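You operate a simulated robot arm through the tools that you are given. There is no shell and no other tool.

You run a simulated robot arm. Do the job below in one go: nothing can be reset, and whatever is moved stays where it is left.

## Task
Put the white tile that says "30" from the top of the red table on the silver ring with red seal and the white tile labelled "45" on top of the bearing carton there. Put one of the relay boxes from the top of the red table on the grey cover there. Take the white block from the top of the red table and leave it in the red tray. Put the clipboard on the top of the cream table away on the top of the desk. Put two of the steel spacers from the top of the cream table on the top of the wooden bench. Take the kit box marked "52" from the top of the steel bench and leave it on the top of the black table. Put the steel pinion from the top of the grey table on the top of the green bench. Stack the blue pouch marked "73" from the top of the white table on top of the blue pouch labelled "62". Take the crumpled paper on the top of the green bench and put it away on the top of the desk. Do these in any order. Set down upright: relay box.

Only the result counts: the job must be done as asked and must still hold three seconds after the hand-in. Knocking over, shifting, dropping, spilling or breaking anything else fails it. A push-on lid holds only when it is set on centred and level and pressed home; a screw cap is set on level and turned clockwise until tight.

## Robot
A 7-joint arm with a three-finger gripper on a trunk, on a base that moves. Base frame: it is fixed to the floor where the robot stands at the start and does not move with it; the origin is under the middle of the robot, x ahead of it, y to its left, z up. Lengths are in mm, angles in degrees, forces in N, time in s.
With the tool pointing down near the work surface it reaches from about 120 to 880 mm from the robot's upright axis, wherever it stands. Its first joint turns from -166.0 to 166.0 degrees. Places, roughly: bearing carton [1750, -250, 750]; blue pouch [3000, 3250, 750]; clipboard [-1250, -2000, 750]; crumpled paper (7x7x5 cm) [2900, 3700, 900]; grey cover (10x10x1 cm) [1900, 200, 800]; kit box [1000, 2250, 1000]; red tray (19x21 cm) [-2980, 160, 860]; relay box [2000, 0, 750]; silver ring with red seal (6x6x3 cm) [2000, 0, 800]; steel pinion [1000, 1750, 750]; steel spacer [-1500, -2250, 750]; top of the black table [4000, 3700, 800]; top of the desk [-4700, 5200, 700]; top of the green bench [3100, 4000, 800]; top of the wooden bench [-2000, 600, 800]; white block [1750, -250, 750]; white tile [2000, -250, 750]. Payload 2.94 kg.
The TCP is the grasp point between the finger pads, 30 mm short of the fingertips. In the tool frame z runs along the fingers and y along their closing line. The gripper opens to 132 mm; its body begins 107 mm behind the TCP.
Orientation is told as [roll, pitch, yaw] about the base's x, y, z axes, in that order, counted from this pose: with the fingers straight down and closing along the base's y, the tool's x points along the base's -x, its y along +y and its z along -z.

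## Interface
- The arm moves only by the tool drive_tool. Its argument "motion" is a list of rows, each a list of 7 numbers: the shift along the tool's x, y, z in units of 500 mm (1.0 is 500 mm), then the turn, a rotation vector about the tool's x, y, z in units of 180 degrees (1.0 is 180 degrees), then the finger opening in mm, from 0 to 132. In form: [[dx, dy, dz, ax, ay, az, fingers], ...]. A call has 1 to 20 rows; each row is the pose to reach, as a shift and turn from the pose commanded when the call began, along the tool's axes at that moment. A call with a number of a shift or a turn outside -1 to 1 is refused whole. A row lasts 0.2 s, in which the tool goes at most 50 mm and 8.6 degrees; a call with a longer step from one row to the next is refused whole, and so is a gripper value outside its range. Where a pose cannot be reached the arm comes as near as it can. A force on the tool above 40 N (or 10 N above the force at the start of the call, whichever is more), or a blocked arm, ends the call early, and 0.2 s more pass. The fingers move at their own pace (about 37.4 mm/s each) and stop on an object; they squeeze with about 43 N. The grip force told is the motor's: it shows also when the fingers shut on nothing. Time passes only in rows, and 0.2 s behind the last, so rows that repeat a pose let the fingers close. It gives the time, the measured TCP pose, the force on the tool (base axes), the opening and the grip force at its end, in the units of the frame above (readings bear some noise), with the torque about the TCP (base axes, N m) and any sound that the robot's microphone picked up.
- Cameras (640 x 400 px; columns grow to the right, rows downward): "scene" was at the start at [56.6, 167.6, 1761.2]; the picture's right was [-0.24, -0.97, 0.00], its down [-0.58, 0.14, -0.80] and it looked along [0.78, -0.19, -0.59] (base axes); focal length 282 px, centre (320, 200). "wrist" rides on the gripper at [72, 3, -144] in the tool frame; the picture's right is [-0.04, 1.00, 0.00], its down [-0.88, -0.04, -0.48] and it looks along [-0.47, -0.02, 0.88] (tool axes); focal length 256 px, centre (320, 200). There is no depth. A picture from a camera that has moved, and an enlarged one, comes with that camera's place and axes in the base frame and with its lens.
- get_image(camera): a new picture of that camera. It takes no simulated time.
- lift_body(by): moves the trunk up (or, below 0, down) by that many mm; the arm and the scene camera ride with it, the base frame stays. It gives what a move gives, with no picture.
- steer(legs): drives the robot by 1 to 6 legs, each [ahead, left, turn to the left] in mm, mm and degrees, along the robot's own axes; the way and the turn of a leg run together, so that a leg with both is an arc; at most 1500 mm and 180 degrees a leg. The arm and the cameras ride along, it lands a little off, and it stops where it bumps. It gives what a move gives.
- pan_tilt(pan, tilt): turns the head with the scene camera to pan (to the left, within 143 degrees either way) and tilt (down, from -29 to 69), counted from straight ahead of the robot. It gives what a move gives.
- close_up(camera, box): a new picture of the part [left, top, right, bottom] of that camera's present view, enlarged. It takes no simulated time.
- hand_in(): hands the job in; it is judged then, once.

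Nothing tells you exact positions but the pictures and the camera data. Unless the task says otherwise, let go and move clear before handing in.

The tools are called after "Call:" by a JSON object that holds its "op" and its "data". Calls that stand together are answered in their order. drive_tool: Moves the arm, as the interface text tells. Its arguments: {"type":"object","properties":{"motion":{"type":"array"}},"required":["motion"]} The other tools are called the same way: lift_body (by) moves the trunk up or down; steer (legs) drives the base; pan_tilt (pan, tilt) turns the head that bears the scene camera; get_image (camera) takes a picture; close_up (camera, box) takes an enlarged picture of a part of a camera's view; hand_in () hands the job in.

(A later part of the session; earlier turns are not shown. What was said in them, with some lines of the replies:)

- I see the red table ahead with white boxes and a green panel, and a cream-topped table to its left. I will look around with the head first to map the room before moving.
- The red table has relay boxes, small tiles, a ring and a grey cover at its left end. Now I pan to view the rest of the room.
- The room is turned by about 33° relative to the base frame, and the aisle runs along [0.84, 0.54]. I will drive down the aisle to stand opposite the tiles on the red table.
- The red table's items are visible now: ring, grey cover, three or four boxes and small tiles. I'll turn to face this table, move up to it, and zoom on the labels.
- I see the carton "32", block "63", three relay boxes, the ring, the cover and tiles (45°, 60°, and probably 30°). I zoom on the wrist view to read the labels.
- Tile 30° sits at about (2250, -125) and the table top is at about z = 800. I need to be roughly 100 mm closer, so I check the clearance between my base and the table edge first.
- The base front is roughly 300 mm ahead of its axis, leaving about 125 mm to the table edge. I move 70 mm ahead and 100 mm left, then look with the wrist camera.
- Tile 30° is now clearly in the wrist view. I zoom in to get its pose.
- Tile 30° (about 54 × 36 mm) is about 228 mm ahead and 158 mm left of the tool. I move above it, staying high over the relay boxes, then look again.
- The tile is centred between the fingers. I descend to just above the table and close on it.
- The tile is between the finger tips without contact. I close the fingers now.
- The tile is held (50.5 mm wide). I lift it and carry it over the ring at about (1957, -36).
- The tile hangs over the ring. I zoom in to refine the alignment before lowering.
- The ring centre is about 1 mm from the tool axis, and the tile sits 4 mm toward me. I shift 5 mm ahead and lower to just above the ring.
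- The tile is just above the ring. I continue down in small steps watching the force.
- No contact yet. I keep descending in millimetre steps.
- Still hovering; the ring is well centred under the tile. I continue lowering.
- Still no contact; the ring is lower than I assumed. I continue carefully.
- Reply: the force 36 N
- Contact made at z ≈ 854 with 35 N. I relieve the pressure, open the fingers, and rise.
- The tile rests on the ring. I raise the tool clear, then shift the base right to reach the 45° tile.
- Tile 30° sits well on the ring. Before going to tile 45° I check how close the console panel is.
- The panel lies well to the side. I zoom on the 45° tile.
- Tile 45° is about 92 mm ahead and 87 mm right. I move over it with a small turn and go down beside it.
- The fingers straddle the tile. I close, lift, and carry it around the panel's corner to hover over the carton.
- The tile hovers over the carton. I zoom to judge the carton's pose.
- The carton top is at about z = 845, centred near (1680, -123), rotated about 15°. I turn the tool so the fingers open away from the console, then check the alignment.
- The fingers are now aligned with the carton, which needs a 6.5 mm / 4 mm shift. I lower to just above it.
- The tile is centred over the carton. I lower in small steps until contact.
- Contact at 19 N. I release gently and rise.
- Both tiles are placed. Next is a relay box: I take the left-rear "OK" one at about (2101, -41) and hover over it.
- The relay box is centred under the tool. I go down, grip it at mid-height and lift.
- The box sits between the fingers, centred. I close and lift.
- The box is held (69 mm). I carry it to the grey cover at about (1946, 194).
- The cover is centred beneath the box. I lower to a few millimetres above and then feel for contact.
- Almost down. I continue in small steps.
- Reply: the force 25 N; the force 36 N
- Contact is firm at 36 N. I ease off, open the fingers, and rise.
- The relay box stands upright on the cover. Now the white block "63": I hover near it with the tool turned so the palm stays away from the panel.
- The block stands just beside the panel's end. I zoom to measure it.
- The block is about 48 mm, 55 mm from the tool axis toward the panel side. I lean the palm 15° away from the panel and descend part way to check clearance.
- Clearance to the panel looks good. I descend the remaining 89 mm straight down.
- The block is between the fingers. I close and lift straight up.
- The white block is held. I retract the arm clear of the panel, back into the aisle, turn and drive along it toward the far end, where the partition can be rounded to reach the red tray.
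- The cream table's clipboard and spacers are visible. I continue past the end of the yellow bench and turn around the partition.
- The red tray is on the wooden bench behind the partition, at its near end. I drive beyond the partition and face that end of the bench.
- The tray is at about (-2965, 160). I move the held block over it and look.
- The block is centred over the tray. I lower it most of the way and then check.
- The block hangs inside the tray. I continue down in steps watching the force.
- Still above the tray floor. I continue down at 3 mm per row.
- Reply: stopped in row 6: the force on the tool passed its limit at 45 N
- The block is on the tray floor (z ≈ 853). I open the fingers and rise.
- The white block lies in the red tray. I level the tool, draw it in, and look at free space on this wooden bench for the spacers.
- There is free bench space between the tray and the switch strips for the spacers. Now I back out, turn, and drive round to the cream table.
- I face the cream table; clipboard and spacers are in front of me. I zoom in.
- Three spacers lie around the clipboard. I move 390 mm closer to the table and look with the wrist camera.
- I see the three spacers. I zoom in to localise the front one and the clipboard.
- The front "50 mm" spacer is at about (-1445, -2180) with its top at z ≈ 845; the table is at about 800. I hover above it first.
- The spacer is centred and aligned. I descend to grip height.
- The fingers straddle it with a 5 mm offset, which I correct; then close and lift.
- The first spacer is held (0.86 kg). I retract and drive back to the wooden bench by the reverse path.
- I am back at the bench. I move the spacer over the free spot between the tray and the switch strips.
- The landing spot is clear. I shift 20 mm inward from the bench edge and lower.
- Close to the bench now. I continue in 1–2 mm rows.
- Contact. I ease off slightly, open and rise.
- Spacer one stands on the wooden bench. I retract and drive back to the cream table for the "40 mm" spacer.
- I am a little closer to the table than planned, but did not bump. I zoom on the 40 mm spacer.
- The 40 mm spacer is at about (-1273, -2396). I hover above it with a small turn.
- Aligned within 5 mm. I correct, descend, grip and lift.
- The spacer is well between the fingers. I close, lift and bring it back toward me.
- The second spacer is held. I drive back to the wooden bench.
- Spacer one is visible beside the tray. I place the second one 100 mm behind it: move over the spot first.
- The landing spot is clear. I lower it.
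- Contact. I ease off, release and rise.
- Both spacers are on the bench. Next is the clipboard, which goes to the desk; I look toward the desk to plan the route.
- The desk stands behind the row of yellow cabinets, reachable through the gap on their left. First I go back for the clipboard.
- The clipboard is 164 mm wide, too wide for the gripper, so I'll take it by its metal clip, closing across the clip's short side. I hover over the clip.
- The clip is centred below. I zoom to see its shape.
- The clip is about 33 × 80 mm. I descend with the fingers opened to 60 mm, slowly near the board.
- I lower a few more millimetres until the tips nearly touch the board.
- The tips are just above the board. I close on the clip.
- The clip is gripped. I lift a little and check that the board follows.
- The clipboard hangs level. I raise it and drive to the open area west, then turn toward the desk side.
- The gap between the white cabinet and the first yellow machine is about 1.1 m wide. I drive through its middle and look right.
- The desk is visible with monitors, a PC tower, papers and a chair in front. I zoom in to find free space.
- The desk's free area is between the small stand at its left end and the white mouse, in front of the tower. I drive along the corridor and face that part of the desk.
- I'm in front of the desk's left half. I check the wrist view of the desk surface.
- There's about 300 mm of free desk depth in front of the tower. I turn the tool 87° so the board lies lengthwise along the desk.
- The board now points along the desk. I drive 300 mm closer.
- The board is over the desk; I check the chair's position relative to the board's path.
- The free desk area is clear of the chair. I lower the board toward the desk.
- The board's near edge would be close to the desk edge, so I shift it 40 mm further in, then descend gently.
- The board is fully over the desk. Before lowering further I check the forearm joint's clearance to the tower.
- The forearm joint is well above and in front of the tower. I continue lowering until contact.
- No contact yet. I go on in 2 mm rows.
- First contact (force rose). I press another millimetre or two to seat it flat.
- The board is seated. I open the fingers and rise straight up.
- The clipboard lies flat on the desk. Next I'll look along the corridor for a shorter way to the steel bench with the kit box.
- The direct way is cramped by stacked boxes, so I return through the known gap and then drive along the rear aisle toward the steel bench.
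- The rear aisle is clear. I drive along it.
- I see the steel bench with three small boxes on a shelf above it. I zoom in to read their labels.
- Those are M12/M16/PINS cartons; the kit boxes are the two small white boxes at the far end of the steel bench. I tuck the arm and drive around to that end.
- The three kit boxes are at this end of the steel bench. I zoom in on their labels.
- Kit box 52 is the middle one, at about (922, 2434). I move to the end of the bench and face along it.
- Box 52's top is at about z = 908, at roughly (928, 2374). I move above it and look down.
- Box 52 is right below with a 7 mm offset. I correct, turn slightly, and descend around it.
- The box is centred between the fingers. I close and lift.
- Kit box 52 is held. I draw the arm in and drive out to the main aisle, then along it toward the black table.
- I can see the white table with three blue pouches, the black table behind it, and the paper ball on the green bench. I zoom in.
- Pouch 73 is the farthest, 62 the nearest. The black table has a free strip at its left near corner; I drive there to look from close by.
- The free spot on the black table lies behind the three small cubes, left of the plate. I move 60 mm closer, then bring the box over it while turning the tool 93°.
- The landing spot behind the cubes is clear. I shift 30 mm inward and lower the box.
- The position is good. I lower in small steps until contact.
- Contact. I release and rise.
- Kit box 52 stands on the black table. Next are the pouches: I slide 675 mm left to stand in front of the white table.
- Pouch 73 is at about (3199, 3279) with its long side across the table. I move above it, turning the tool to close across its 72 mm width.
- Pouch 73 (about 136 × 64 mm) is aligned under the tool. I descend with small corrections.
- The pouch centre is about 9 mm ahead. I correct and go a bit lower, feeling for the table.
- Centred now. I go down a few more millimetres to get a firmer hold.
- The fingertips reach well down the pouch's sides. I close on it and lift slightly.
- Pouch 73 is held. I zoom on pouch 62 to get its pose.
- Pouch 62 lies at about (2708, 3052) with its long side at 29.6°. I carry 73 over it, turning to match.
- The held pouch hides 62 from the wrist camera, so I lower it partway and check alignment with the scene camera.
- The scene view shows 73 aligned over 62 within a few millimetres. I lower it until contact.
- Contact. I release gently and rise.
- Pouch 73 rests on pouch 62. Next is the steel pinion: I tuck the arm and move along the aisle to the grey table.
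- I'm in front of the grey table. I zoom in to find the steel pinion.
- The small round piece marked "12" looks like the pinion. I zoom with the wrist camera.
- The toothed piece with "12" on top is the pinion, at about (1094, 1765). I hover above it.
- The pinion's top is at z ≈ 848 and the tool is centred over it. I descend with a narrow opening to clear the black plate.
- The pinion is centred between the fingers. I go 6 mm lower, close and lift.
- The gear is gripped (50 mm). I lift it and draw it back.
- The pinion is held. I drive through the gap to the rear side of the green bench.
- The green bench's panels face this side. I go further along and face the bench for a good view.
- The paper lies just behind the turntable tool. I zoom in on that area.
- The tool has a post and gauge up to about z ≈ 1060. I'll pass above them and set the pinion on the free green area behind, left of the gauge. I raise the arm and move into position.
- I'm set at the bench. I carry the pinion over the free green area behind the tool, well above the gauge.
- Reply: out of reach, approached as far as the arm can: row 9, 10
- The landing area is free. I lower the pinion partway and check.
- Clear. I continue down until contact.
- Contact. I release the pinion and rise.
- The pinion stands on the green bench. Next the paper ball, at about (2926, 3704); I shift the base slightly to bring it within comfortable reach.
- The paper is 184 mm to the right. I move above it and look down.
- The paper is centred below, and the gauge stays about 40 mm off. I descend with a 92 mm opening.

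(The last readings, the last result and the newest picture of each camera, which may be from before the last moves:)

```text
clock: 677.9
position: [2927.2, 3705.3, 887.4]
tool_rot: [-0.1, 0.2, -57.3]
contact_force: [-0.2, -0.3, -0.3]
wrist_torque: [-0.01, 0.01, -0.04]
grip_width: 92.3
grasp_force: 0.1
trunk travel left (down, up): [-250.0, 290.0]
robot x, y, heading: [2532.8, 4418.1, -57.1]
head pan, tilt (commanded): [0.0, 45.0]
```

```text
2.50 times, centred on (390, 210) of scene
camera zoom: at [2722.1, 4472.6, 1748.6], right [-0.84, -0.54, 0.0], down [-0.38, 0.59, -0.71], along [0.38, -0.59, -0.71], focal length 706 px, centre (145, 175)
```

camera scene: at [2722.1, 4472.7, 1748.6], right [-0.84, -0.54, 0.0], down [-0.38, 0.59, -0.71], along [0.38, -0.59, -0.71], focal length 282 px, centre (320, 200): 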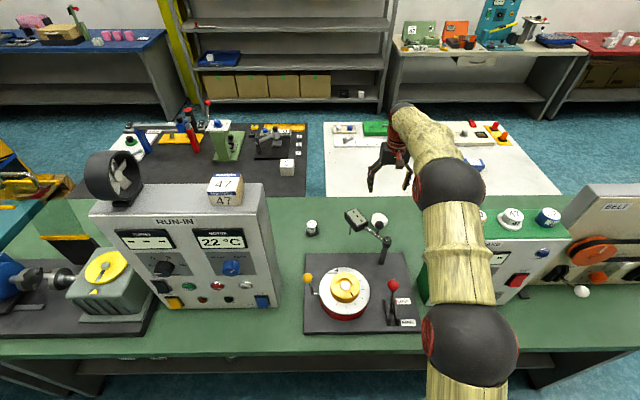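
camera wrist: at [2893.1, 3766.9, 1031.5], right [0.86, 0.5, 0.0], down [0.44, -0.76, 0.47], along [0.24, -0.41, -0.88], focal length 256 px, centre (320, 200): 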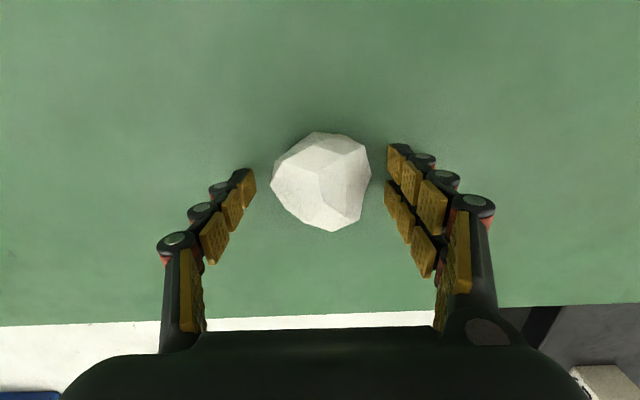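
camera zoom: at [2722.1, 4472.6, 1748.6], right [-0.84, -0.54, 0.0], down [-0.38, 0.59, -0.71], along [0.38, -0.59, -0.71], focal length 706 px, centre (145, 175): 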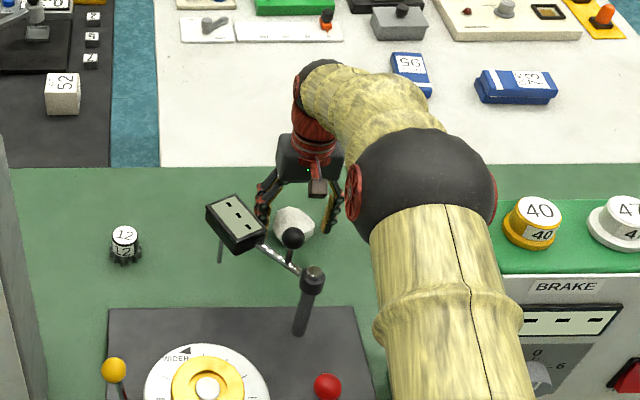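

The paper ball is between the fingers. I close gently and lift straight up.

Call:
{"op": "drive_tool", "data": {"motion": [[0, 0, 0, 0, 0, 0, 80], [0, 0, 0, 0, 0, 0, 65], [0, 0, 0, 0, 0, 0, 50], [0, 0, 0, 0, 0, 0, 40], [0, 0, 0, 0, 0, 0, 40], [0, 0, -0.03, 0, 0, 0, 40], [0, 0, -0.09, 0, 0, 0, 40], [0, 0, -0.17, 0, 0, 0, 40], [0, 0, -0.25, 0, 0, 0, 40], [0, 0, -0.33, 0, 0, 0, 40], [0, 0, -0.41, 0, 0, 0, 40], [0, 0, -0.49, 0, 0, 0, 40], [0, 0, -0.56, 0, 0, 0, 40], [0, 0, -0.56, 0, 0, 0, 40]]}}

Call:
{"op": "get_image", "data": {"camera": "wrist"}}

Call:
{"op": "get_image", "data": {"camera": "scene"}}

```text
clock: 680.9
position: [2925.1, 3709.2, 1169.0]
tool_rot: [0.0, 0.1, -57.3]
contact_force: [1.2, 0.1, 0.6]
wrist_torque: [0.01, 0.01, 0.0]
grip_width: 57.9
grasp_force: 43.3
trunk travel left (down, up): [-250.0, 290.0]
robot x, y, heading: [2531.7, 4413.0, -57.3]
head pan, tilt (commanded): [0.0, 45.0]
```

```text
taken
camera wrist: at [2891.3, 3771.5, 1312.8], right [0.86, 0.5, 0.0], down [0.44, -0.76, 0.47], along [0.24, -0.41, -0.88], focal length 256 px, centre (320, 200)
```

wrist: 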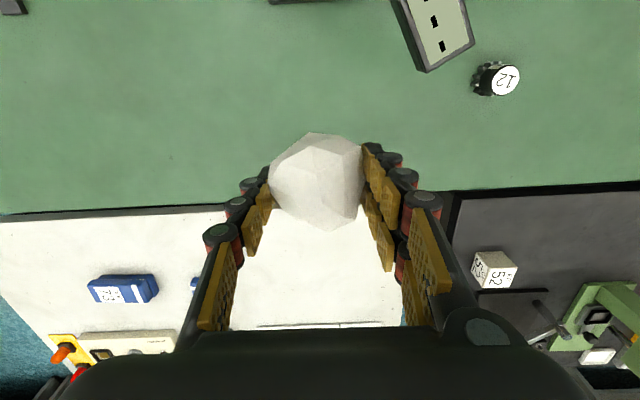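

```text
taken
camera scene: at [2722.0, 4472.6, 1748.5], right [-0.84, -0.54, 0.0], down [-0.38, 0.59, -0.71], along [0.38, -0.59, -0.71], focal length 282 px, centre (320, 200)
```

scene: 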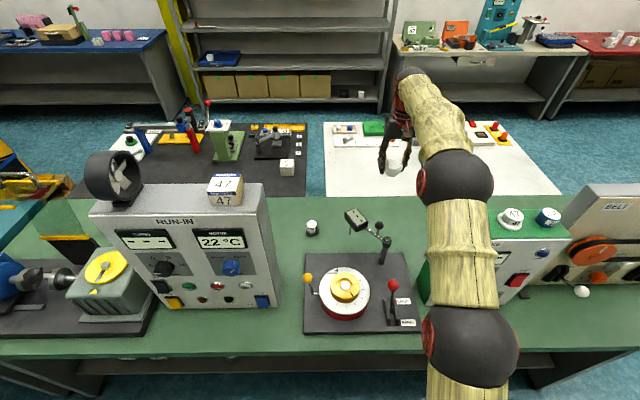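

The paper is held. I raise it, draw it back over the gauge, and drive back along the rear aisle toward the desk.

Call:
{"op": "drive_tool", "data": {"motion": [[0, 0, -0.06, 0, 0, 0, 40], [0, 0, -0.14, 0, 0, 0, 40], [0.08, 0, -0.16, 0, 0, 0, 40], [0.17, 0, -0.16, 0, 0, 0, 40], [0.26, 0, -0.16, 0, 0, 0, 40], [0.35, 0, -0.16, 0, 0, 0, 40], [0.44, 0, -0.16, 0, 0, 0, 40], [0.53, 0, -0.16, 0, 0, 0, 40], [0.62, 0, -0.16, 0, 0, 0, 40], [0.68, 0.1, -0.16, 0, 0, 0, 40], [0.68, 0.1, -0.16, 0, 0, 0, 40], [0.68, 0.1, -0.16, 0, 0, 0, 40]]}}

Call:
{"op": "steer", "data": {"legs": [[-320, 0, 0], [0, 0, -90], [1500, 0, 0], [1500, 0, 0], [1500, 0, 0]]}}

Call:
{"op": "get_image", "data": {"camera": "wrist"}}

```text
refused: row 10 steps farther than a row can; nothing moved
```

```text
clock: 683.8
position: [2709.6, 3961.1, 1168.9]
tool_rot: [0.6, 0.0, -60.8]
contact_force: [1.9, -0.2, 0.6]
wrist_torque: [-0.03, 0.09, 0.03]
grip_width: 58.1
grasp_force: 42.9
trunk travel left (down, up): [-250.0, 290.0]
robot x, y, heading: [2358.2, 4685.7, -61.1]
head pan, tilt (commanded): [0.0, 45.0]
stopped in leg 2: the force on the tool passed its limit at 50 N (the readings are from after the stop); the commanded pose is now the measured one
```

```text
taken
camera wrist: at [2677.0, 4025.2, 1313.2], right [0.89, 0.45, 0.01], down [0.39, -0.79, 0.47], along [0.22, -0.42, -0.88], focal length 256 px, centre (320, 200)
```

wrist: 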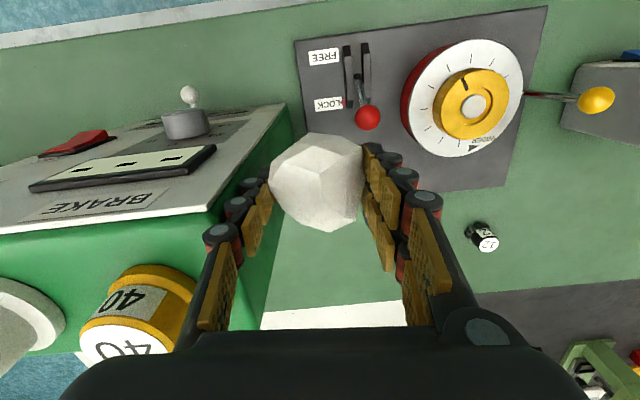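

The arm move was refused, yet the drive ran with the arm still extended and stopped on contact during the turn. I must look carefully at what was touched before moving anything.

Call:
{"op": "get_image", "data": {"camera": "scene"}}

Call:
{"op": "close_up", "data": {"camera": "scene", "box": [280, 100, 540, 290]}}

```text
taken
camera scene: at [2549.8, 4733.2, 1748.5], right [-0.87, -0.48, 0.0], down [-0.34, 0.62, -0.71], along [0.34, -0.62, -0.71], focal length 282 px, centre (320, 200)
```

scene: 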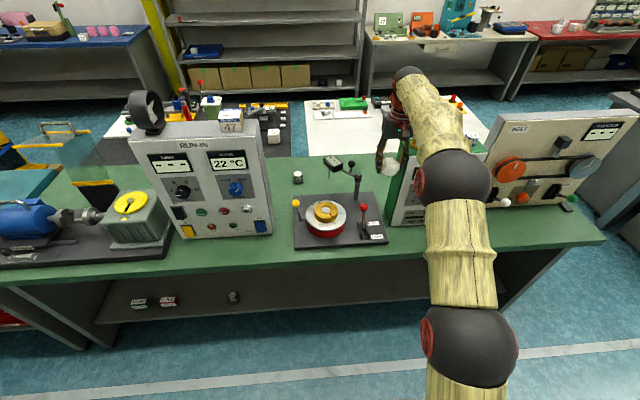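

```text
2.11 times, centred on (410, 195) of scene
camera zoom: at [2549.8, 4733.2, 1748.5], right [-0.87, -0.48, 0.0], down [-0.34, 0.62, -0.71], along [0.34, -0.62, -0.71], focal length 594 px, centre (130, 210)
```

zoom: 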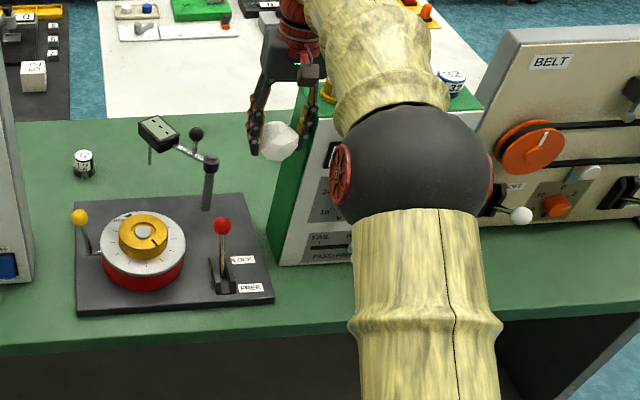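

The gauge and post look unchanged. The gripper is next to the BRAKE panel's top left corner, by the yellow "40" cap. I look closer with both cameras.

Call:
{"op": "close_up", "data": {"camera": "wrist", "box": [40, 200, 300, 380]}}

Call:
{"op": "close_up", "data": {"camera": "scene", "box": [360, 90, 500, 190]}}

```text
2.22 times, centred on (170, 290) of wrist
camera zoom: at [2677.0, 4025.2, 1313.2], right [0.89, 0.45, 0.01], down [0.39, -0.79, 0.47], along [0.22, -0.42, -0.88], focal length 569 px, centre (653, 0)
```

zoom: 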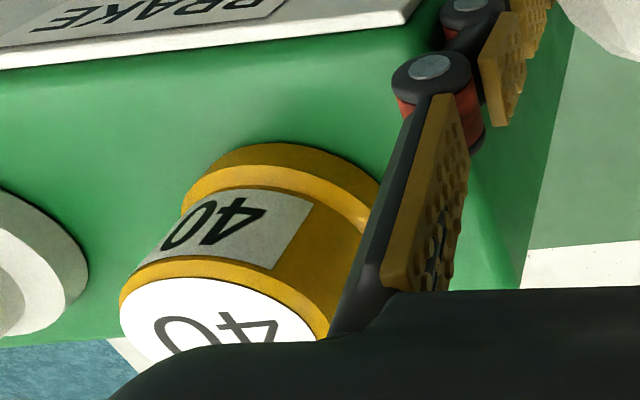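

```text
4.00 times, centred on (430, 140) of scene
camera zoom: at [2549.8, 4733.2, 1748.5], right [-0.87, -0.48, 0.0], down [-0.34, 0.62, -0.71], along [0.34, -0.62, -0.71], focal length 1129 px, centre (-120, 440)
```

zoom: 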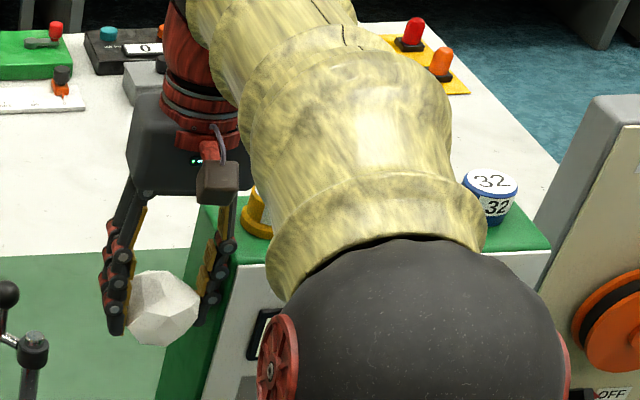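

The finger touched the yellow "40" cap on the panel. I turn back left to get clear and then compare the cap's position with the earlier pictures.

Call:
{"op": "steer", "data": {"legs": [[0, 0, 4]]}}

Call:
{"op": "get_image", "data": {"camera": "wrist"}}

Call:
{"op": "close_up", "data": {"camera": "scene", "box": [360, 90, 500, 190]}}

```text
clock: 684.6
position: [2758.4, 3987.4, 1169.5]
tool_rot: [0.6, 0.1, -56.9]
contact_force: [0.4, -0.2, -0.8]
wrist_torque: [-0.02, -0.02, 0.01]
grip_width: 57.9
grasp_force: 43.1
trunk travel left (down, up): [-250.0, 290.0]
robot x, y, heading: [2355.1, 4687.2, -57.0]
head pan, tilt (commanded): [0.0, 45.0]
```

```text
taken
camera wrist: at [2722.7, 4049.3, 1313.3], right [0.86, 0.51, 0.01], down [0.45, -0.76, 0.47], along [0.25, -0.4, -0.88], focal length 256 px, centre (320, 200)
```

wrist: 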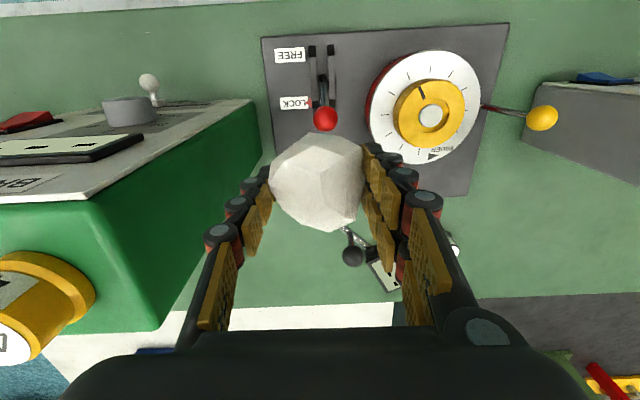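

```text
4.00 times, centred on (430, 140) of scene
camera zoom: at [2545.8, 4746.7, 1748.6], right [-0.84, -0.55, 0.0], down [-0.39, 0.59, -0.71], along [0.39, -0.59, -0.71], focal length 1129 px, centre (-120, 440)
```

zoom: 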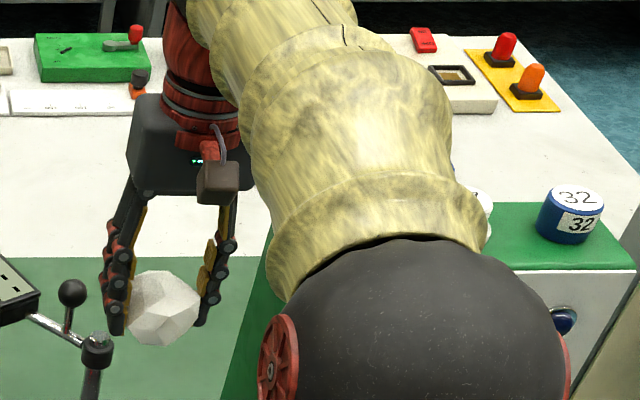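

Clear of the panel now. I retract the arm properly this time, checking that the call is accepted before driving.

Call:
{"op": "drive_tool", "data": {"motion": [[0.03, 0, -0.05, 0, 0, 0, 40], [0.1, 0, -0.09, 0, 0, 0, 40], [0.18, 0, -0.12, 0, 0, 0, 40], [0.27, 0, -0.13, 0, 0, 0, 40], [0.36, 0, -0.14, 0, 0, 0, 40], [0.45, 0, -0.14, 0, 0, 0, 40], [0.54, 0, -0.14, 0, 0, 0, 40], [0.63, 0, -0.14, 0, 0, 0, 40], [0.68, 0, -0.14, 0, 0, 0, 40], [0.68, 0, -0.14, 0, 0, 0, 40]]}}

Call:
{"op": "get_image", "data": {"camera": "scene"}}

Call:
{"op": "get_image", "data": {"camera": "wrist"}}

```text
clock: 686.8
position: [2571.2, 4272.8, 1240.1]
tool_rot: [0.5, 0.0, -56.8]
contact_force: [0.7, 0.4, 0.3]
wrist_torque: [-0.02, 0.03, 0.02]
grip_width: 57.3
grasp_force: 43.2
trunk travel left (down, up): [-250.0, 290.0]
robot x, y, heading: [2355.6, 4685.1, -56.7]
head pan, tilt (commanded): [0.0, 45.0]
```

```text
taken
camera scene: at [2545.5, 4746.7, 1748.6], right [-0.84, -0.54, 0.0], down [-0.39, 0.59, -0.71], along [0.39, -0.59, -0.71], focal length 282 px, centre (320, 200)
```

scene: 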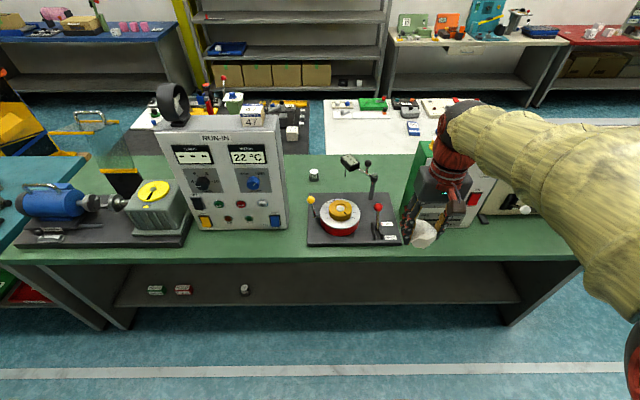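

```text
taken
camera wrist: at [2534.6, 4333.8, 1383.9], right [0.86, 0.51, 0.01], down [0.45, -0.76, 0.47], along [0.25, -0.4, -0.88], focal length 256 px, centre (320, 200)
```

wrist: 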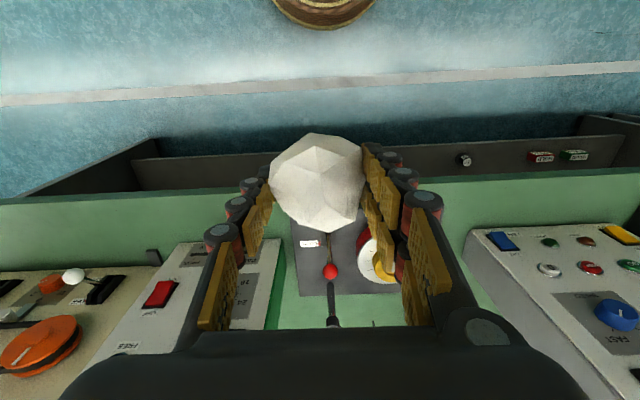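

The gauge, pinion and tool look untouched. I turn away so the arm no longer hides the BRAKE panel and check the caps.

Call:
{"op": "steer", "data": {"legs": [[-100, 0, 0], [0, 0, -90]]}}

Call:
{"op": "pan_tilt", "data": {"pan": 68, "tilt": 38}}

Call:
{"op": "get_image", "data": {"camera": "scene"}}

```text
clock: 691.8
position: [1883.3, 4562.9, 1240.3]
tool_rot: [0.6, -0.1, -147.5]
contact_force: [-0.3, -1.6, -0.7]
wrist_torque: [0.0, 0.02, 0.02]
grip_width: 57.1
grasp_force: 42.5
trunk travel left (down, up): [-250.0, 290.0]
robot x, y, heading: [2300.9, 4771.5, -147.4]
head pan, tilt (commanded): [0.0, 45.0]
```

```text
clock: 693.2
position: [1883.5, 4564.1, 1240.5]
tool_rot: [0.6, 0.0, -147.5]
contact_force: [0.8, 0.6, -0.3]
wrist_torque: [0.0, 0.03, 0.0]
grip_width: 56.6
grasp_force: 43.1
trunk travel left (down, up): [-250.0, 290.0]
robot x, y, heading: [2300.7, 4773.9, -147.6]
head pan, tilt (commanded): [68.0, 38.0]
```

```text
taken
camera scene: at [2444.9, 4541.6, 1758.8], right [-0.98, -0.18, 0.0], down [-0.11, 0.61, -0.79], along [0.14, -0.78, -0.62], focal length 282 px, centre (320, 200)
```

scene: 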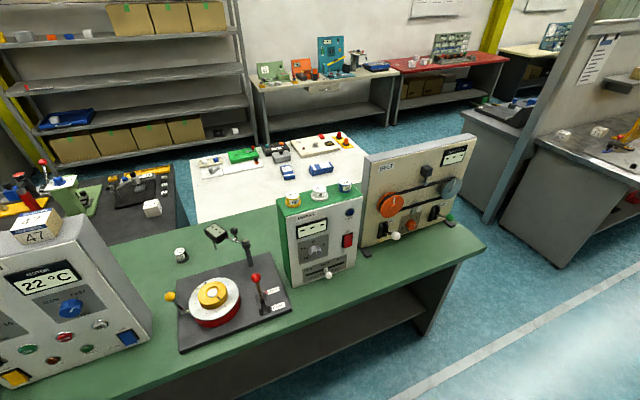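

Call:
{"op": "close_up", "data": {"camera": "scene", "box": [260, 160, 380, 290]}}

Call:
{"op": "close_up", "data": {"camera": "scene", "box": [160, 200, 310, 350]}}

```text
3.08 times, centred on (320, 225) of scene
camera zoom: at [2444.9, 4541.6, 1758.8], right [-0.98, -0.18, 0.0], down [-0.11, 0.61, -0.79], along [0.14, -0.78, -0.62], focal length 869 px, centre (320, 123)
```

zoom: 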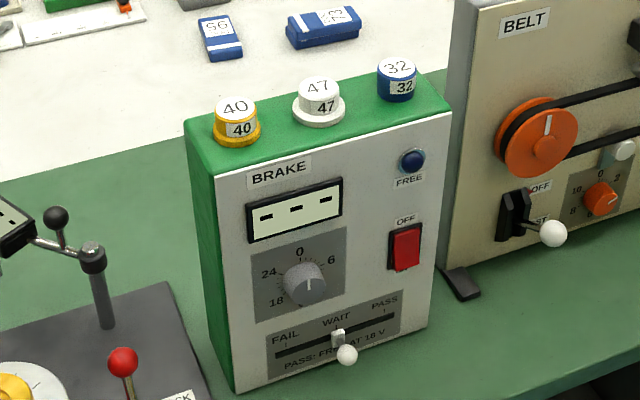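

```text
2.67 times, centred on (235, 275) of scene
camera zoom: at [2444.9, 4541.6, 1758.8], right [-0.98, -0.18, 0.0], down [-0.11, 0.61, -0.79], along [0.14, -0.78, -0.62], focal length 753 px, centre (547, 0)
```

zoom: 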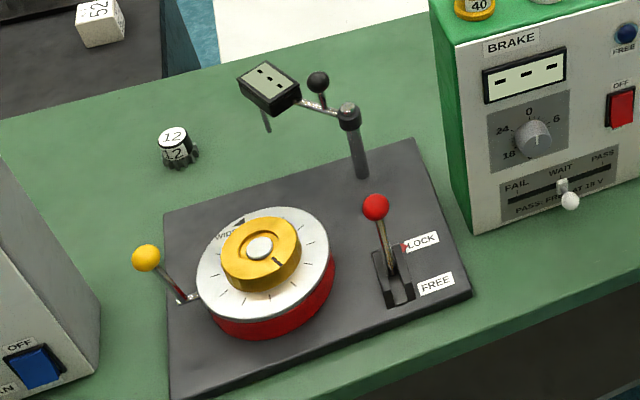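

The three caps on the BRAKE panel (40, 47, 32) still stand upright in an evenly spaced row, matching the earlier picture, so the contact did not displace them. I now drive on along the rear aisle.

Call:
{"op": "steer", "data": {"legs": [[1500, 0, 0], [1500, 0, 0], [1500, 0, 0]]}}

```text
clock: 714.7
position: [-1927.2, 2183.6, 1240.5]
tool_rot: [0.6, 0.1, -148.5]
contact_force: [0.0, 0.1, -0.1]
wrist_torque: [-0.03, -0.02, 0.03]
grip_width: 56.0
grasp_force: 43.0
trunk travel left (down, up): [-250.0, 290.0]
robot x, y, heading: [-1501.8, 2380.9, -148.8]
head pan, tilt (commanded): [68.0, 38.0]
```

Call:
{"op": "get_image", "data": {"camera": "wrist"}}

Call:
{"op": "pan_tilt", "data": {"pan": 0, "tilt": 20}}

Call:
{"op": "get_image", "data": {"camera": "scene"}}

```text
taken
camera wrist: at [-1862.9, 2218.7, 1384.0], right [0.48, -0.88, 0.01], down [-0.77, -0.42, 0.47], along [-0.41, -0.24, -0.88], focal length 256 px, centre (320, 200)
```

wrist: 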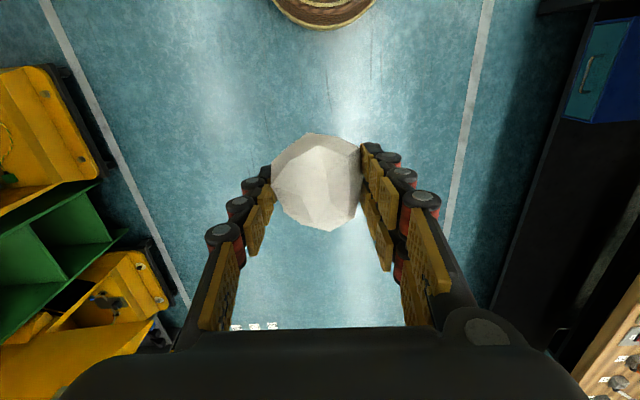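

```text
clock: 716.1
position: [-1928.2, 2184.0, 1240.5]
tool_rot: [0.6, 0.1, -148.6]
contact_force: [0.6, 0.1, 0.1]
wrist_torque: [0.03, -0.01, 0.01]
grip_width: 56.6
grasp_force: 43.0
trunk travel left (down, up): [-250.0, 290.0]
robot x, y, heading: [-1506.7, 2381.0, -148.8]
head pan, tilt (commanded): [0.0, 20.0]
```

```text
taken
camera scene: at [-1459.9, 2186.6, 1787.2], right [-0.52, 0.86, 0.0], down [0.29, 0.18, -0.94], along [-0.8, -0.49, -0.34], focal length 282 px, centre (320, 200)
```

scene: 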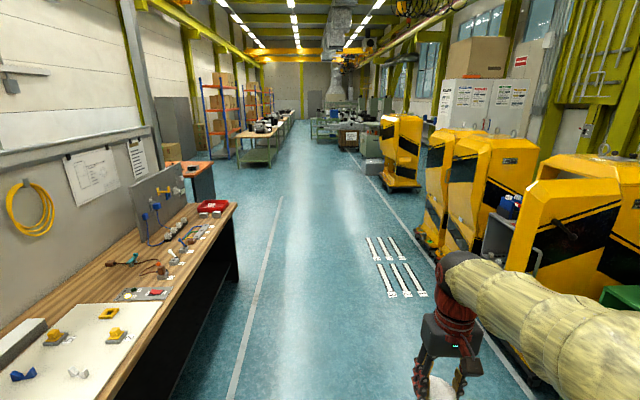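

Call:
{"op": "steer", "data": {"legs": [[1500, 0, 1.4], [1500, 0, 0], [1040, 0, 0], [0, 0, -90]]}}

Call:
{"op": "pan_tilt", "data": {"pan": 0, "tilt": 15}}

Call:
{"op": "get_image", "data": {"camera": "scene"}}

```text
clock: 739.3
position: [-5107.5, 670.6, 1239.7]
tool_rot: [0.6, 0.0, 120.4]
contact_force: [-0.3, 1.4, 0.3]
wrist_torque: [0.0, -0.03, 0.01]
grip_width: 54.9
grasp_force: 43.0
trunk travel left (down, up): [-250.0, 290.0]
robot x, y, heading: [-4911.9, 242.4, 120.2]
head pan, tilt (commanded): [0.0, 20.0]
```

```text
clock: 740.0
position: [-5107.7, 670.2, 1240.7]
tool_rot: [0.7, -0.1, 120.4]
contact_force: [-0.2, 0.2, 0.1]
wrist_torque: [0.0, 0.01, 0.01]
grip_width: 54.9
grasp_force: 42.6
trunk travel left (down, up): [-250.0, 290.0]
robot x, y, heading: [-4914.1, 243.7, 120.3]
head pan, tilt (commanded): [0.0, 15.0]
```

```text
taken
camera scene: at [-5108.7, 202.2, 1795.4], right [0.86, 0.5, 0.0], down [0.13, -0.22, -0.97], along [-0.49, 0.83, -0.26], focal length 282 px, centre (320, 200)
```

scene: 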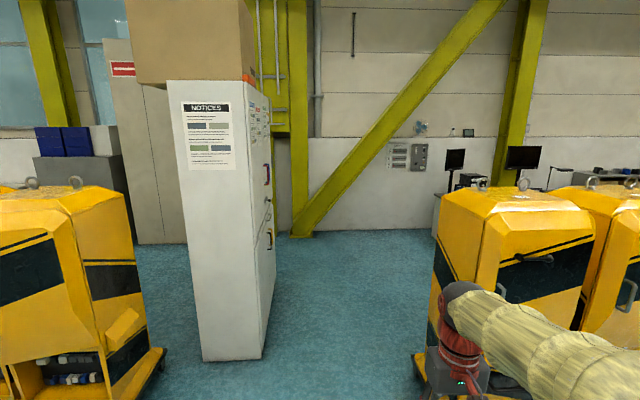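

Call:
{"op": "steer", "data": {"legs": [[1500, 30, 2.3], [1350, 0, 0], [0, 0, -90], [1500, 0, 0], [720, 0, 0]]}}

Call:
{"op": "get_image", "data": {"camera": "wrist"}}

```text
refused: leg 1 is longer than a leg can be; nothing moved
```

```text
taken
camera wrist: at [-5070.3, 606.0, 1384.1], right [-0.88, -0.47, 0.01], down [-0.41, 0.78, 0.47], along [-0.23, 0.41, -0.88], focal length 256 px, centre (320, 200)
```

wrist: 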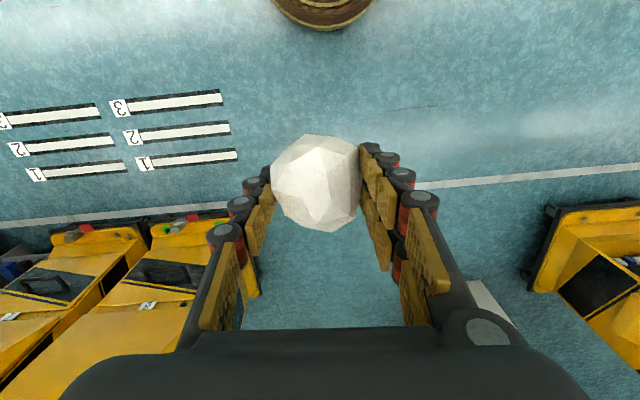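

The leg was a touch too long and was refused. I resend it with shorter legs.

Call:
{"op": "steer", "data": {"legs": [[1400, 30, 2.3], [1440, 0, 0], [0, 0, -90], [1480, 0, 0], [760, 0, 0]]}}

```text
clock: 768.2
position: [-4116.7, 4063.5, 1240.5]
tool_rot: [0.5, 0.2, 33.0]
contact_force: [-0.6, -0.8, -0.2]
wrist_torque: [0.05, 0.01, 0.0]
grip_width: 52.2
grasp_force: 42.7
trunk travel left (down, up): [-250.0, 290.0]
robot x, y, heading: [-4532.3, 3851.1, 32.9]
head pan, tilt (commanded): [0.0, 15.0]
```

Call:
{"op": "steer", "data": {"legs": [[0, 0, 89.7], [390, 50, 0]]}}

Call:
{"op": "pan_tilt", "data": {"pan": -15, "tilt": 45}}

Call:
{"op": "get_image", "data": {"camera": "scene"}}

Call:
{"op": "get_image", "data": {"camera": "wrist"}}

```text
clock: 774.4
position: [-4991.0, 4573.2, 1239.3]
tool_rot: [0.5, 0.0, 122.4]
contact_force: [-0.5, -0.2, -0.5]
wrist_torque: [-0.05, -0.01, 0.0]
grip_width: 50.5
grasp_force: 43.0
trunk travel left (down, up): [-250.0, 290.0]
robot x, y, heading: [-4782.5, 4152.3, 122.3]
head pan, tilt (commanded): [0.0, 15.0]
```

```text
clock: 775.4
position: [-4990.1, 4572.8, 1240.9]
tool_rot: [0.6, 0.1, 122.3]
contact_force: [0.8, -0.5, -0.3]
wrist_torque: [0.0, -0.01, 0.01]
grip_width: 50.7
grasp_force: 42.6
trunk travel left (down, up): [-250.0, 290.0]
robot x, y, heading: [-4782.8, 4155.6, 122.4]
head pan, tilt (commanded): [-15.0, 45.0]
```

```text
taken
camera scene: at [-4949.6, 4104.4, 1748.7], right [0.96, 0.3, 0.0], down [0.21, -0.68, -0.71], along [-0.21, 0.68, -0.71], focal length 282 px, centre (320, 200)
```

scene: 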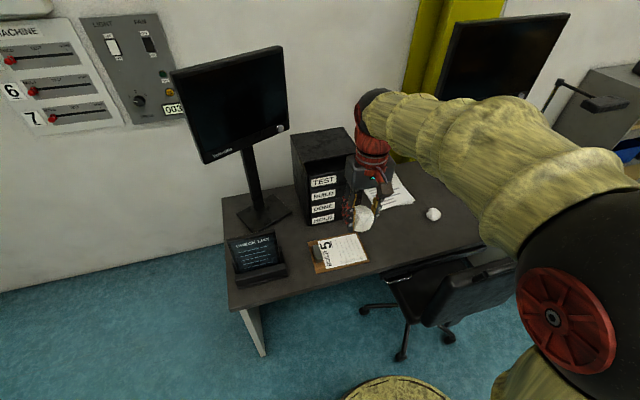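

```text
taken
camera wrist: at [-4950.8, 4510.7, 1383.9], right [-0.87, -0.5, 0.01], down [-0.43, 0.77, 0.47], along [-0.24, 0.41, -0.88], focal length 256 px, centre (320, 200)
```

wrist: 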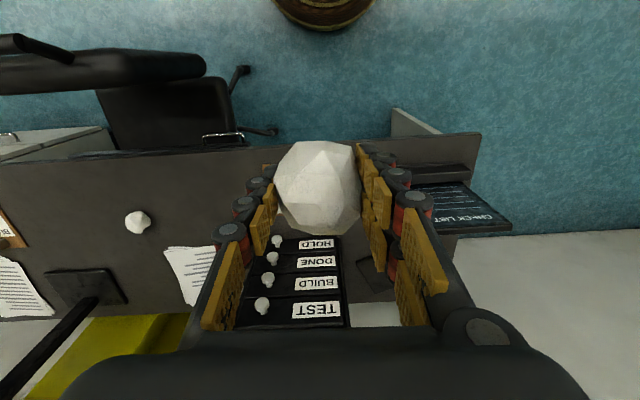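

The paper is still held. I move it over the free desk area between the clipboard and the white ball.

Call:
{"op": "drive_tool", "data": {"motion": [[-0.0452, -0.0749, 0, 0, 0, 0, 35], [-0.0904, -0.1497, 0, 0, 0, 0, 35], [-0.1357, -0.2246, 0, 0, 0, 0, 35], [-0.1809, -0.2995, 0, 0, 0, 0, 35], [-0.2261, -0.3743, 0, 0, 0, 0, 35], [-0.2713, -0.4492, 0, 0, 0, 0, 35], [-0.3166, -0.5241, 0, 0, 0, 0, 35], [-0.3618, -0.5989, 0, 0, 0, 0, 35], [-0.407, -0.6738, 0, 0, 0, 0, 35], [-0.407, -0.6738, 0, 0, 0, 0, 35]]}}

Call:
{"op": "get_image", "data": {"camera": "wrist"}}

Call:
{"op": "get_image", "data": {"camera": "scene"}}

```text
clock: 777.6
position: [-4814.5, 4927.2, 1238.1]
tool_rot: [0.7, 0.1, 122.4]
contact_force: [0.3, -0.8, -1.0]
wrist_torque: [0.01, -0.01, 0.02]
grip_width: 50.3
grasp_force: 43.3
trunk travel left (down, up): [-250.0, 290.0]
robot x, y, heading: [-4783.8, 4153.6, 122.5]
head pan, tilt (commanded): [-15.0, 45.0]
```

```text
taken
camera wrist: at [-4775.9, 4864.4, 1381.7], right [-0.87, -0.5, 0.01], down [-0.43, 0.77, 0.47], along [-0.24, 0.41, -0.88], focal length 256 px, centre (320, 200)
```

wrist: 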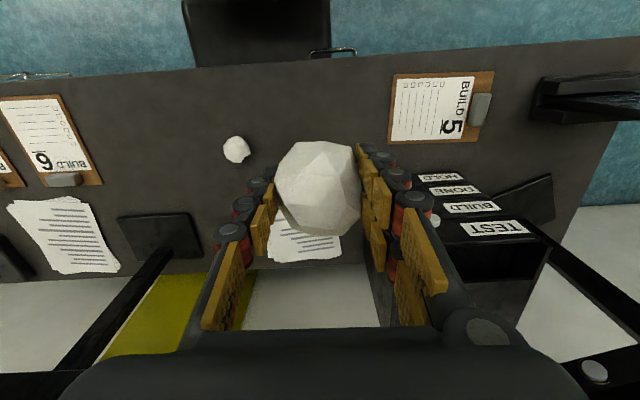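

```text
taken
camera scene: at [-4949.4, 4104.2, 1748.7], right [0.96, 0.3, 0.0], down [0.21, -0.68, -0.71], along [-0.21, 0.68, -0.71], focal length 282 px, centre (320, 200)
```

scene: 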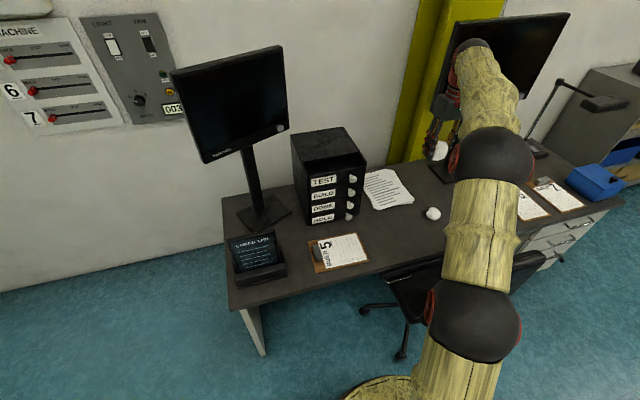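

The landing spot is free desk surface. I lower the paper.

Call:
{"op": "drive_tool", "data": {"motion": [[-0.02, 0, 0.08, 0, 0, 0, 35], [-0.04, 0, 0.17, 0, 0, 0, 35], [-0.04, 0, 0.26, 0, 0, 0, 35], [-0.04, 0, 0.35, 0, 0, 0, 35], [-0.04, 0, 0.44, 0, 0, 0, 35], [-0.04, 0, 0.53, 0, 0, 0, 35], [-0.04, 0, 0.62, 0, 0, 0, 35], [-0.04, 0, 0.71, 0, 0, 0, 35], [-0.04, 0, 0.79, 0, 0, 0, 35], [-0.04, 0, 0.84, 0, 0, 0, 35], [-0.04, 0, 0.84, 0, 0, 0, 35]]}}

Call:
{"op": "get_image", "data": {"camera": "wrist"}}

Call:
{"op": "get_image", "data": {"camera": "scene"}}

```text
clock: 780.0
position: [-4828.2, 4939.1, 815.8]
tool_rot: [0.6, 0.1, 122.4]
contact_force: [-0.5, -0.3, -0.5]
wrist_torque: [-0.01, 0.0, 0.0]
grip_width: 50.1
grasp_force: 43.8
trunk travel left (down, up): [-250.0, 290.0]
robot x, y, heading: [-4782.6, 4156.2, 122.0]
head pan, tilt (commanded): [-15.0, 45.0]
```

```text
taken
camera wrist: at [-4789.4, 4877.6, 959.5], right [-0.87, -0.5, 0.01], down [-0.43, 0.77, 0.47], along [-0.24, 0.41, -0.88], focal length 256 px, centre (320, 200)
```

wrist: 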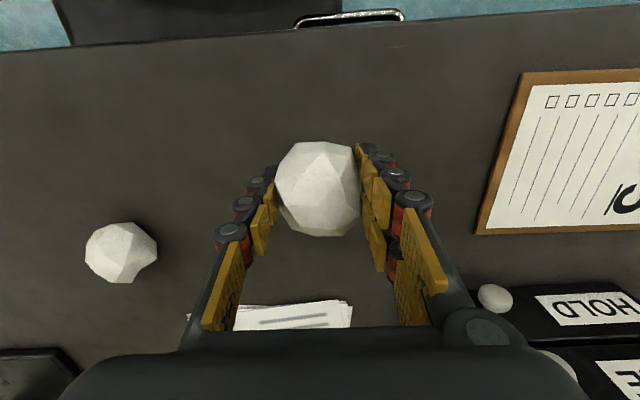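

```text
taken
camera scene: at [-4949.4, 4104.8, 1748.7], right [0.96, 0.3, 0.0], down [0.21, -0.68, -0.71], along [-0.21, 0.68, -0.71], focal length 282 px, centre (320, 200)
```

scene: 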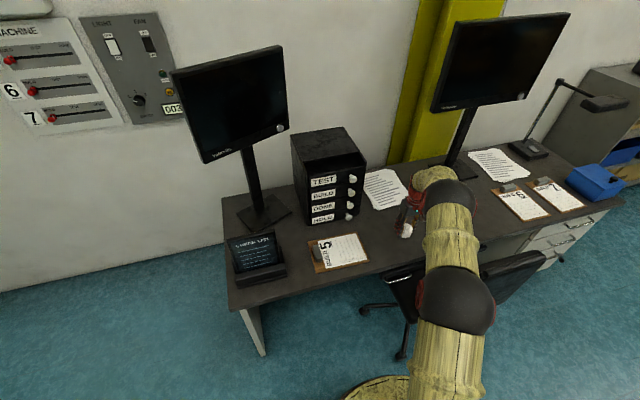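

Good. I go down in steps until contact.

Call:
{"op": "drive_tool", "data": {"motion": [[0, 0, 0.02, 0, 0, 0, 35], [0, 0, 0.04, 0, 0, 0, 35], [0, 0, 0.06, 0, 0, 0, 35], [0, 0, 0.076, 0, 0, 0, 35], [0, 0, 0.076, 0, 0, 0, 35]]}}

Call:
{"op": "drive_tool", "data": {"motion": [[0, 0, 0.005, 0, 0, 0, 35], [0, 0, 0.01, 0, 0, 0, 35], [0, 0, 0.015, 0, 0, 0, 35], [0, 0, 0.02, 0, 0, 0, 35], [0, 0, 0.02, 0, 0, 0, 35]]}}

Call:
{"op": "get_image", "data": {"camera": "wrist"}}

```text
clock: 781.2
position: [-4829.0, 4939.0, 776.9]
tool_rot: [0.5, 0.0, 122.4]
contact_force: [0.8, 0.4, 0.7]
wrist_torque: [0.01, 0.03, 0.02]
grip_width: 50.3
grasp_force: 42.6
trunk travel left (down, up): [-250.0, 290.0]
robot x, y, heading: [-4780.0, 4154.5, 122.4]
head pan, tilt (commanded): [-15.0, 45.0]
```

```text
clock: 782.4
position: [-4829.7, 4938.2, 768.0]
tool_rot: [0.6, 0.0, 122.4]
contact_force: [0.4, -0.1, 0.6]
wrist_torque: [-0.01, 0.0, 0.01]
grip_width: 49.7
grasp_force: 43.2
trunk travel left (down, up): [-250.0, 290.0]
robot x, y, heading: [-4783.0, 4153.0, 122.1]
head pan, tilt (commanded): [-15.0, 45.0]
```

```text
taken
camera wrist: at [-4790.0, 4877.3, 912.1], right [-0.87, -0.5, 0.01], down [-0.43, 0.77, 0.47], along [-0.24, 0.41, -0.88], focal length 256 px, centre (320, 200)
```

wrist: 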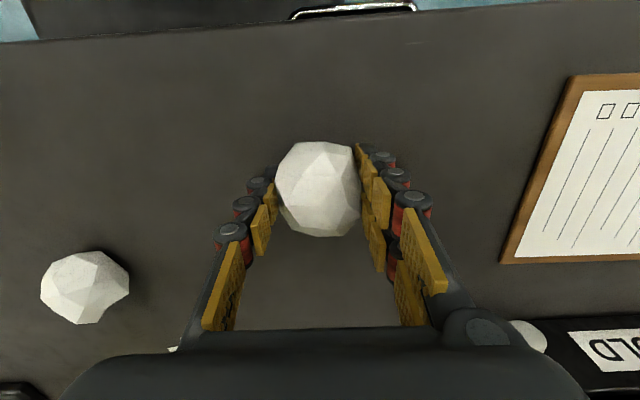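

Call:
{"op": "drive_tool", "data": {"motion": [[0, 0, 0.004, 0, 0, 0, 35], [0, 0, 0.008, 0, 0, 0, 35], [0, 0, 0.012, 0, 0, 0, 35], [0, 0, 0.012, 0, 0, 0, 35]]}}

Call:
{"op": "drive_tool", "data": {"motion": [[0, 0, 0.003, 0, 0, 0, 35], [0, 0, 0.006, 0, 0, 0, 35], [0, 0, 0.006, 0, 0, 0, 35]]}}

```text
clock: 783.4
position: [-4829.8, 4939.6, 762.7]
tool_rot: [0.6, 0.1, 122.4]
contact_force: [0.7, 0.1, -0.6]
wrist_torque: [-0.02, 0.03, -0.01]
grip_width: 50.3
grasp_force: 42.5
trunk travel left (down, up): [-250.0, 290.0]
robot x, y, heading: [-4778.9, 4158.6, 122.3]
head pan, tilt (commanded): [-15.0, 45.0]
```

```text
clock: 784.2
position: [-4829.9, 4939.3, 758.8]
tool_rot: [0.6, 0.0, 122.4]
contact_force: [0.4, 0.3, -0.1]
wrist_torque: [-0.01, 0.01, 0.01]
grip_width: 50.5
grasp_force: 42.8
trunk travel left (down, up): [-250.0, 290.0]
robot x, y, heading: [-4780.8, 4153.8, 122.5]
head pan, tilt (commanded): [-15.0, 45.0]
```

Call:
{"op": "drive_tool", "data": {"motion": [[0, 0, 0.003, 0, 0, 0, 35], [0, 0, 0.006, 0, 0, 0, 35], [0, 0, 0.006, 0, 0, 0, 35]]}}

Call:
{"op": "close_up", "data": {"camera": "wrist", "box": [220, 80, 420, 280]}}

```text
clock: 785.0
position: [-4830.0, 4939.4, 758.6]
tool_rot: [0.4, -0.2, 122.4]
contact_force: [0.6, -0.4, 11.8]
wrist_torque: [0.05, 0.07, -0.02]
grip_width: 50.4
grasp_force: 42.6
trunk travel left (down, up): [-250.0, 290.0]
robot x, y, heading: [-4782.5, 4154.4, 122.0]
head pan, tilt (commanded): [-15.0, 45.0]
```

```text
2.00 times, centred on (320, 180) of wrist
camera zoom: at [-4790.5, 4877.1, 901.9], right [-0.87, -0.5, 0.01], down [-0.43, 0.76, 0.48], along [-0.24, 0.41, -0.88], focal length 512 px, centre (320, 240)
```

zoom: 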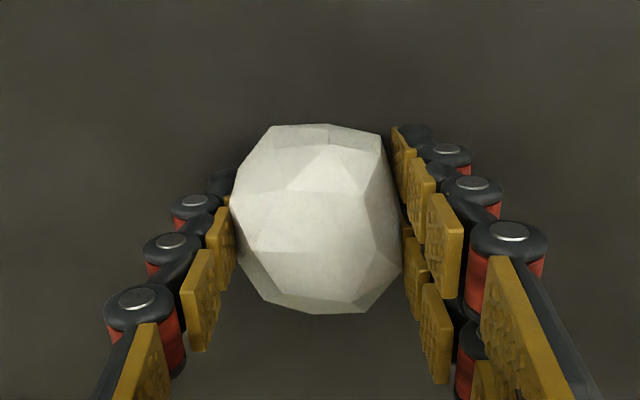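

Contact. I open slowly so it doesn't roll, then rise.

Call:
{"op": "drive_tool", "data": {"motion": [[0, 0, -0.001, 0, 0, 0, 45], [0, 0, -0.001, 0, 0, 0, 53], [0, 0, -0.001, 0, 0, 0, 60], [0, 0, -0.001, 0, 0, 0, 70], [0, 0, -0.001, 0, 0, 0, 82], [0, 0, -0.001, 0, 0, 0, 90], [0, 0, -0.001, 0, 0, 0, 90], [0, 0, -0.04, 0, 0, 0, 90], [0, 0, -0.12, 0, 0, 0, 90], [0, 0, -0.21, 0, 0, 0, 90], [0, 0, -0.3, 0, 0, 0, 90], [0, 0, -0.39, 0, 0, 0, 90], [0, 0, -0.48, 0, 0, 0, 90], [0, 0, -0.57, 0, 0, 0, 90], [0, 0, -0.66, 0, 0, 0, 90], [0, 0, -0.75, 0, 0, 0, 90], [0, 0, -0.75, 0, 0, 0, 90]]}}

Call:
{"op": "get_image", "data": {"camera": "wrist"}}

Call:
{"op": "get_image", "data": {"camera": "scene"}}

```text
clock: 788.6
position: [-4825.6, 4943.1, 1134.5]
tool_rot: [0.6, 0.1, 122.4]
contact_force: [-0.2, 0.5, 0.1]
wrist_torque: [0.01, -0.01, -0.01]
grip_width: 90.0
grasp_force: 0.1
trunk travel left (down, up): [-250.0, 290.0]
robot x, y, heading: [-4781.4, 4156.2, 122.3]
head pan, tilt (commanded): [-15.0, 45.0]
```

```text
taken
camera wrist: at [-4786.5, 4881.4, 1277.8], right [-0.87, -0.5, 0.01], down [-0.43, 0.77, 0.47], along [-0.24, 0.41, -0.88], focal length 256 px, centre (320, 200)
```

wrist: 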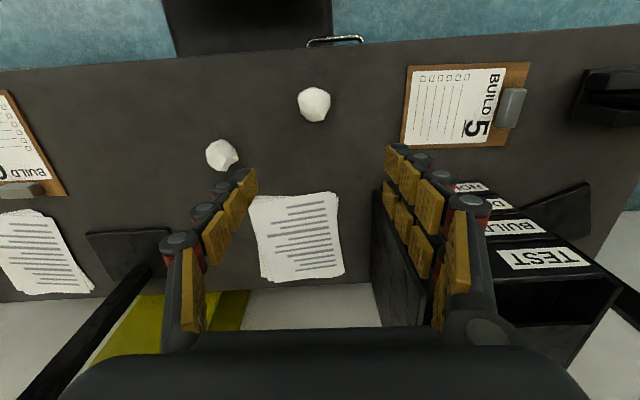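

```text
taken
camera scene: at [-4949.5, 4104.7, 1748.6], right [0.96, 0.3, 0.0], down [0.21, -0.68, -0.71], along [-0.21, 0.68, -0.71], focal length 282 px, centre (320, 200)
```

scene: 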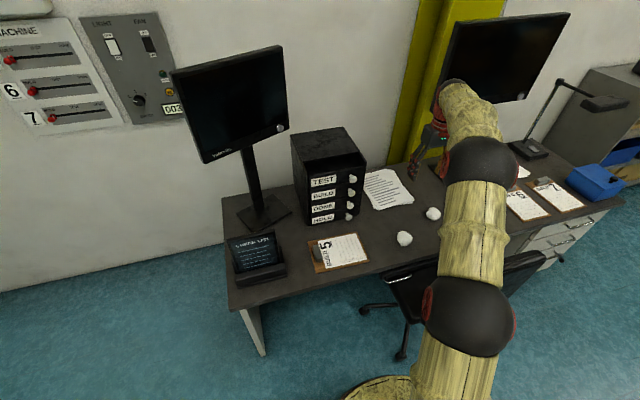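

The paper rests on the desk next to the clipboard. I draw the arm clear and take a last look.

Call:
{"op": "drive_tool", "data": {"motion": [[0.0727, 0.0407, -0.02, 0, 0, 0, 90], [0.1453, 0.0813, -0.04, 0, 0, 0, 90], [0.218, 0.122, -0.06, 0, 0, 0, 90], [0.2907, 0.1627, -0.08, 0, 0, 0, 90], [0.3633, 0.2033, -0.1, 0, 0, 0, 90], [0.436, 0.244, -0.12, 0, 0, 0, 90], [0.436, 0.244, -0.12, 0, 0, 0, 90]]}}

Call:
{"op": "close_up", "data": {"camera": "scene", "box": [210, 120, 500, 310]}}

```text
clock: 790.2
position: [-4808.8, 4691.3, 1194.8]
tool_rot: [0.7, 0.1, 122.3]
contact_force: [-0.1, -0.3, 0.2]
wrist_torque: [0.01, -0.01, -0.03]
grip_width: 89.9
grasp_force: 0.0
trunk travel left (down, up): [-250.0, 290.0]
robot x, y, heading: [-4781.0, 4152.1, 122.2]
head pan, tilt (commanded): [-15.0, 45.0]
```

```text
2.11 times, centred on (355, 215) of scene
camera zoom: at [-4949.4, 4104.6, 1748.6], right [0.96, 0.3, 0.0], down [0.21, -0.68, -0.71], along [-0.21, 0.68, -0.71], focal length 594 px, centre (246, 168)
```

zoom: 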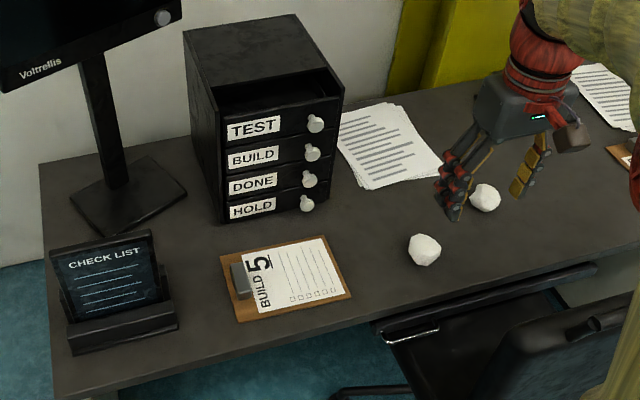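

The clipboard and the paper ball lie on the desk, the gripper is empty and clear, and every other item was placed and checked earlier. One thing went wrong: after a refused arm move, a finger bumped the BRAKE panel on the green bench, and pictures show nothing there shifted. I hand in.

Call:
{"op": "hand_in", "data": {}}

```text
The job is handed in.
```

I placed all ten items and handed the job in. One contact along the way could count against it.

**The contact:** An arm move was refused, but the drive I had sent with it still ran while the arm was extended. A finger then pressed the side of the BRAKE panel on the green bench, and the robot stopped itself at 50 N. Comparing pictures from before and after, the panel and the three caps on top of it look unmoved, to within about 5 mm.

| Item | Where it is now |
|---|---|
| Tile "30" | on the silver ring with the red seal |
| Tile "45" | on top of the bearing carton |
| Relay box (an "OK" one) | upright on the grey cover |
| White block ("63") | in the red tray |
| Clipboard ("BUILD 5") | flat on the desk |
| Steel spacers (50 mm and 40 mm) | on the wooden bench |
| Kit box "52" | on the black table |
| Steel pinion ("12") | on the green bench |
| Blue pouch "73" | on top of pouch "62" |
| Crumpled paper | on the desk, beside a similar ball that was already there |

I checked each placement in pictures after letting go, and the gripper was empty and clear at hand-in. I did not go back for a last look at the earlier placements.
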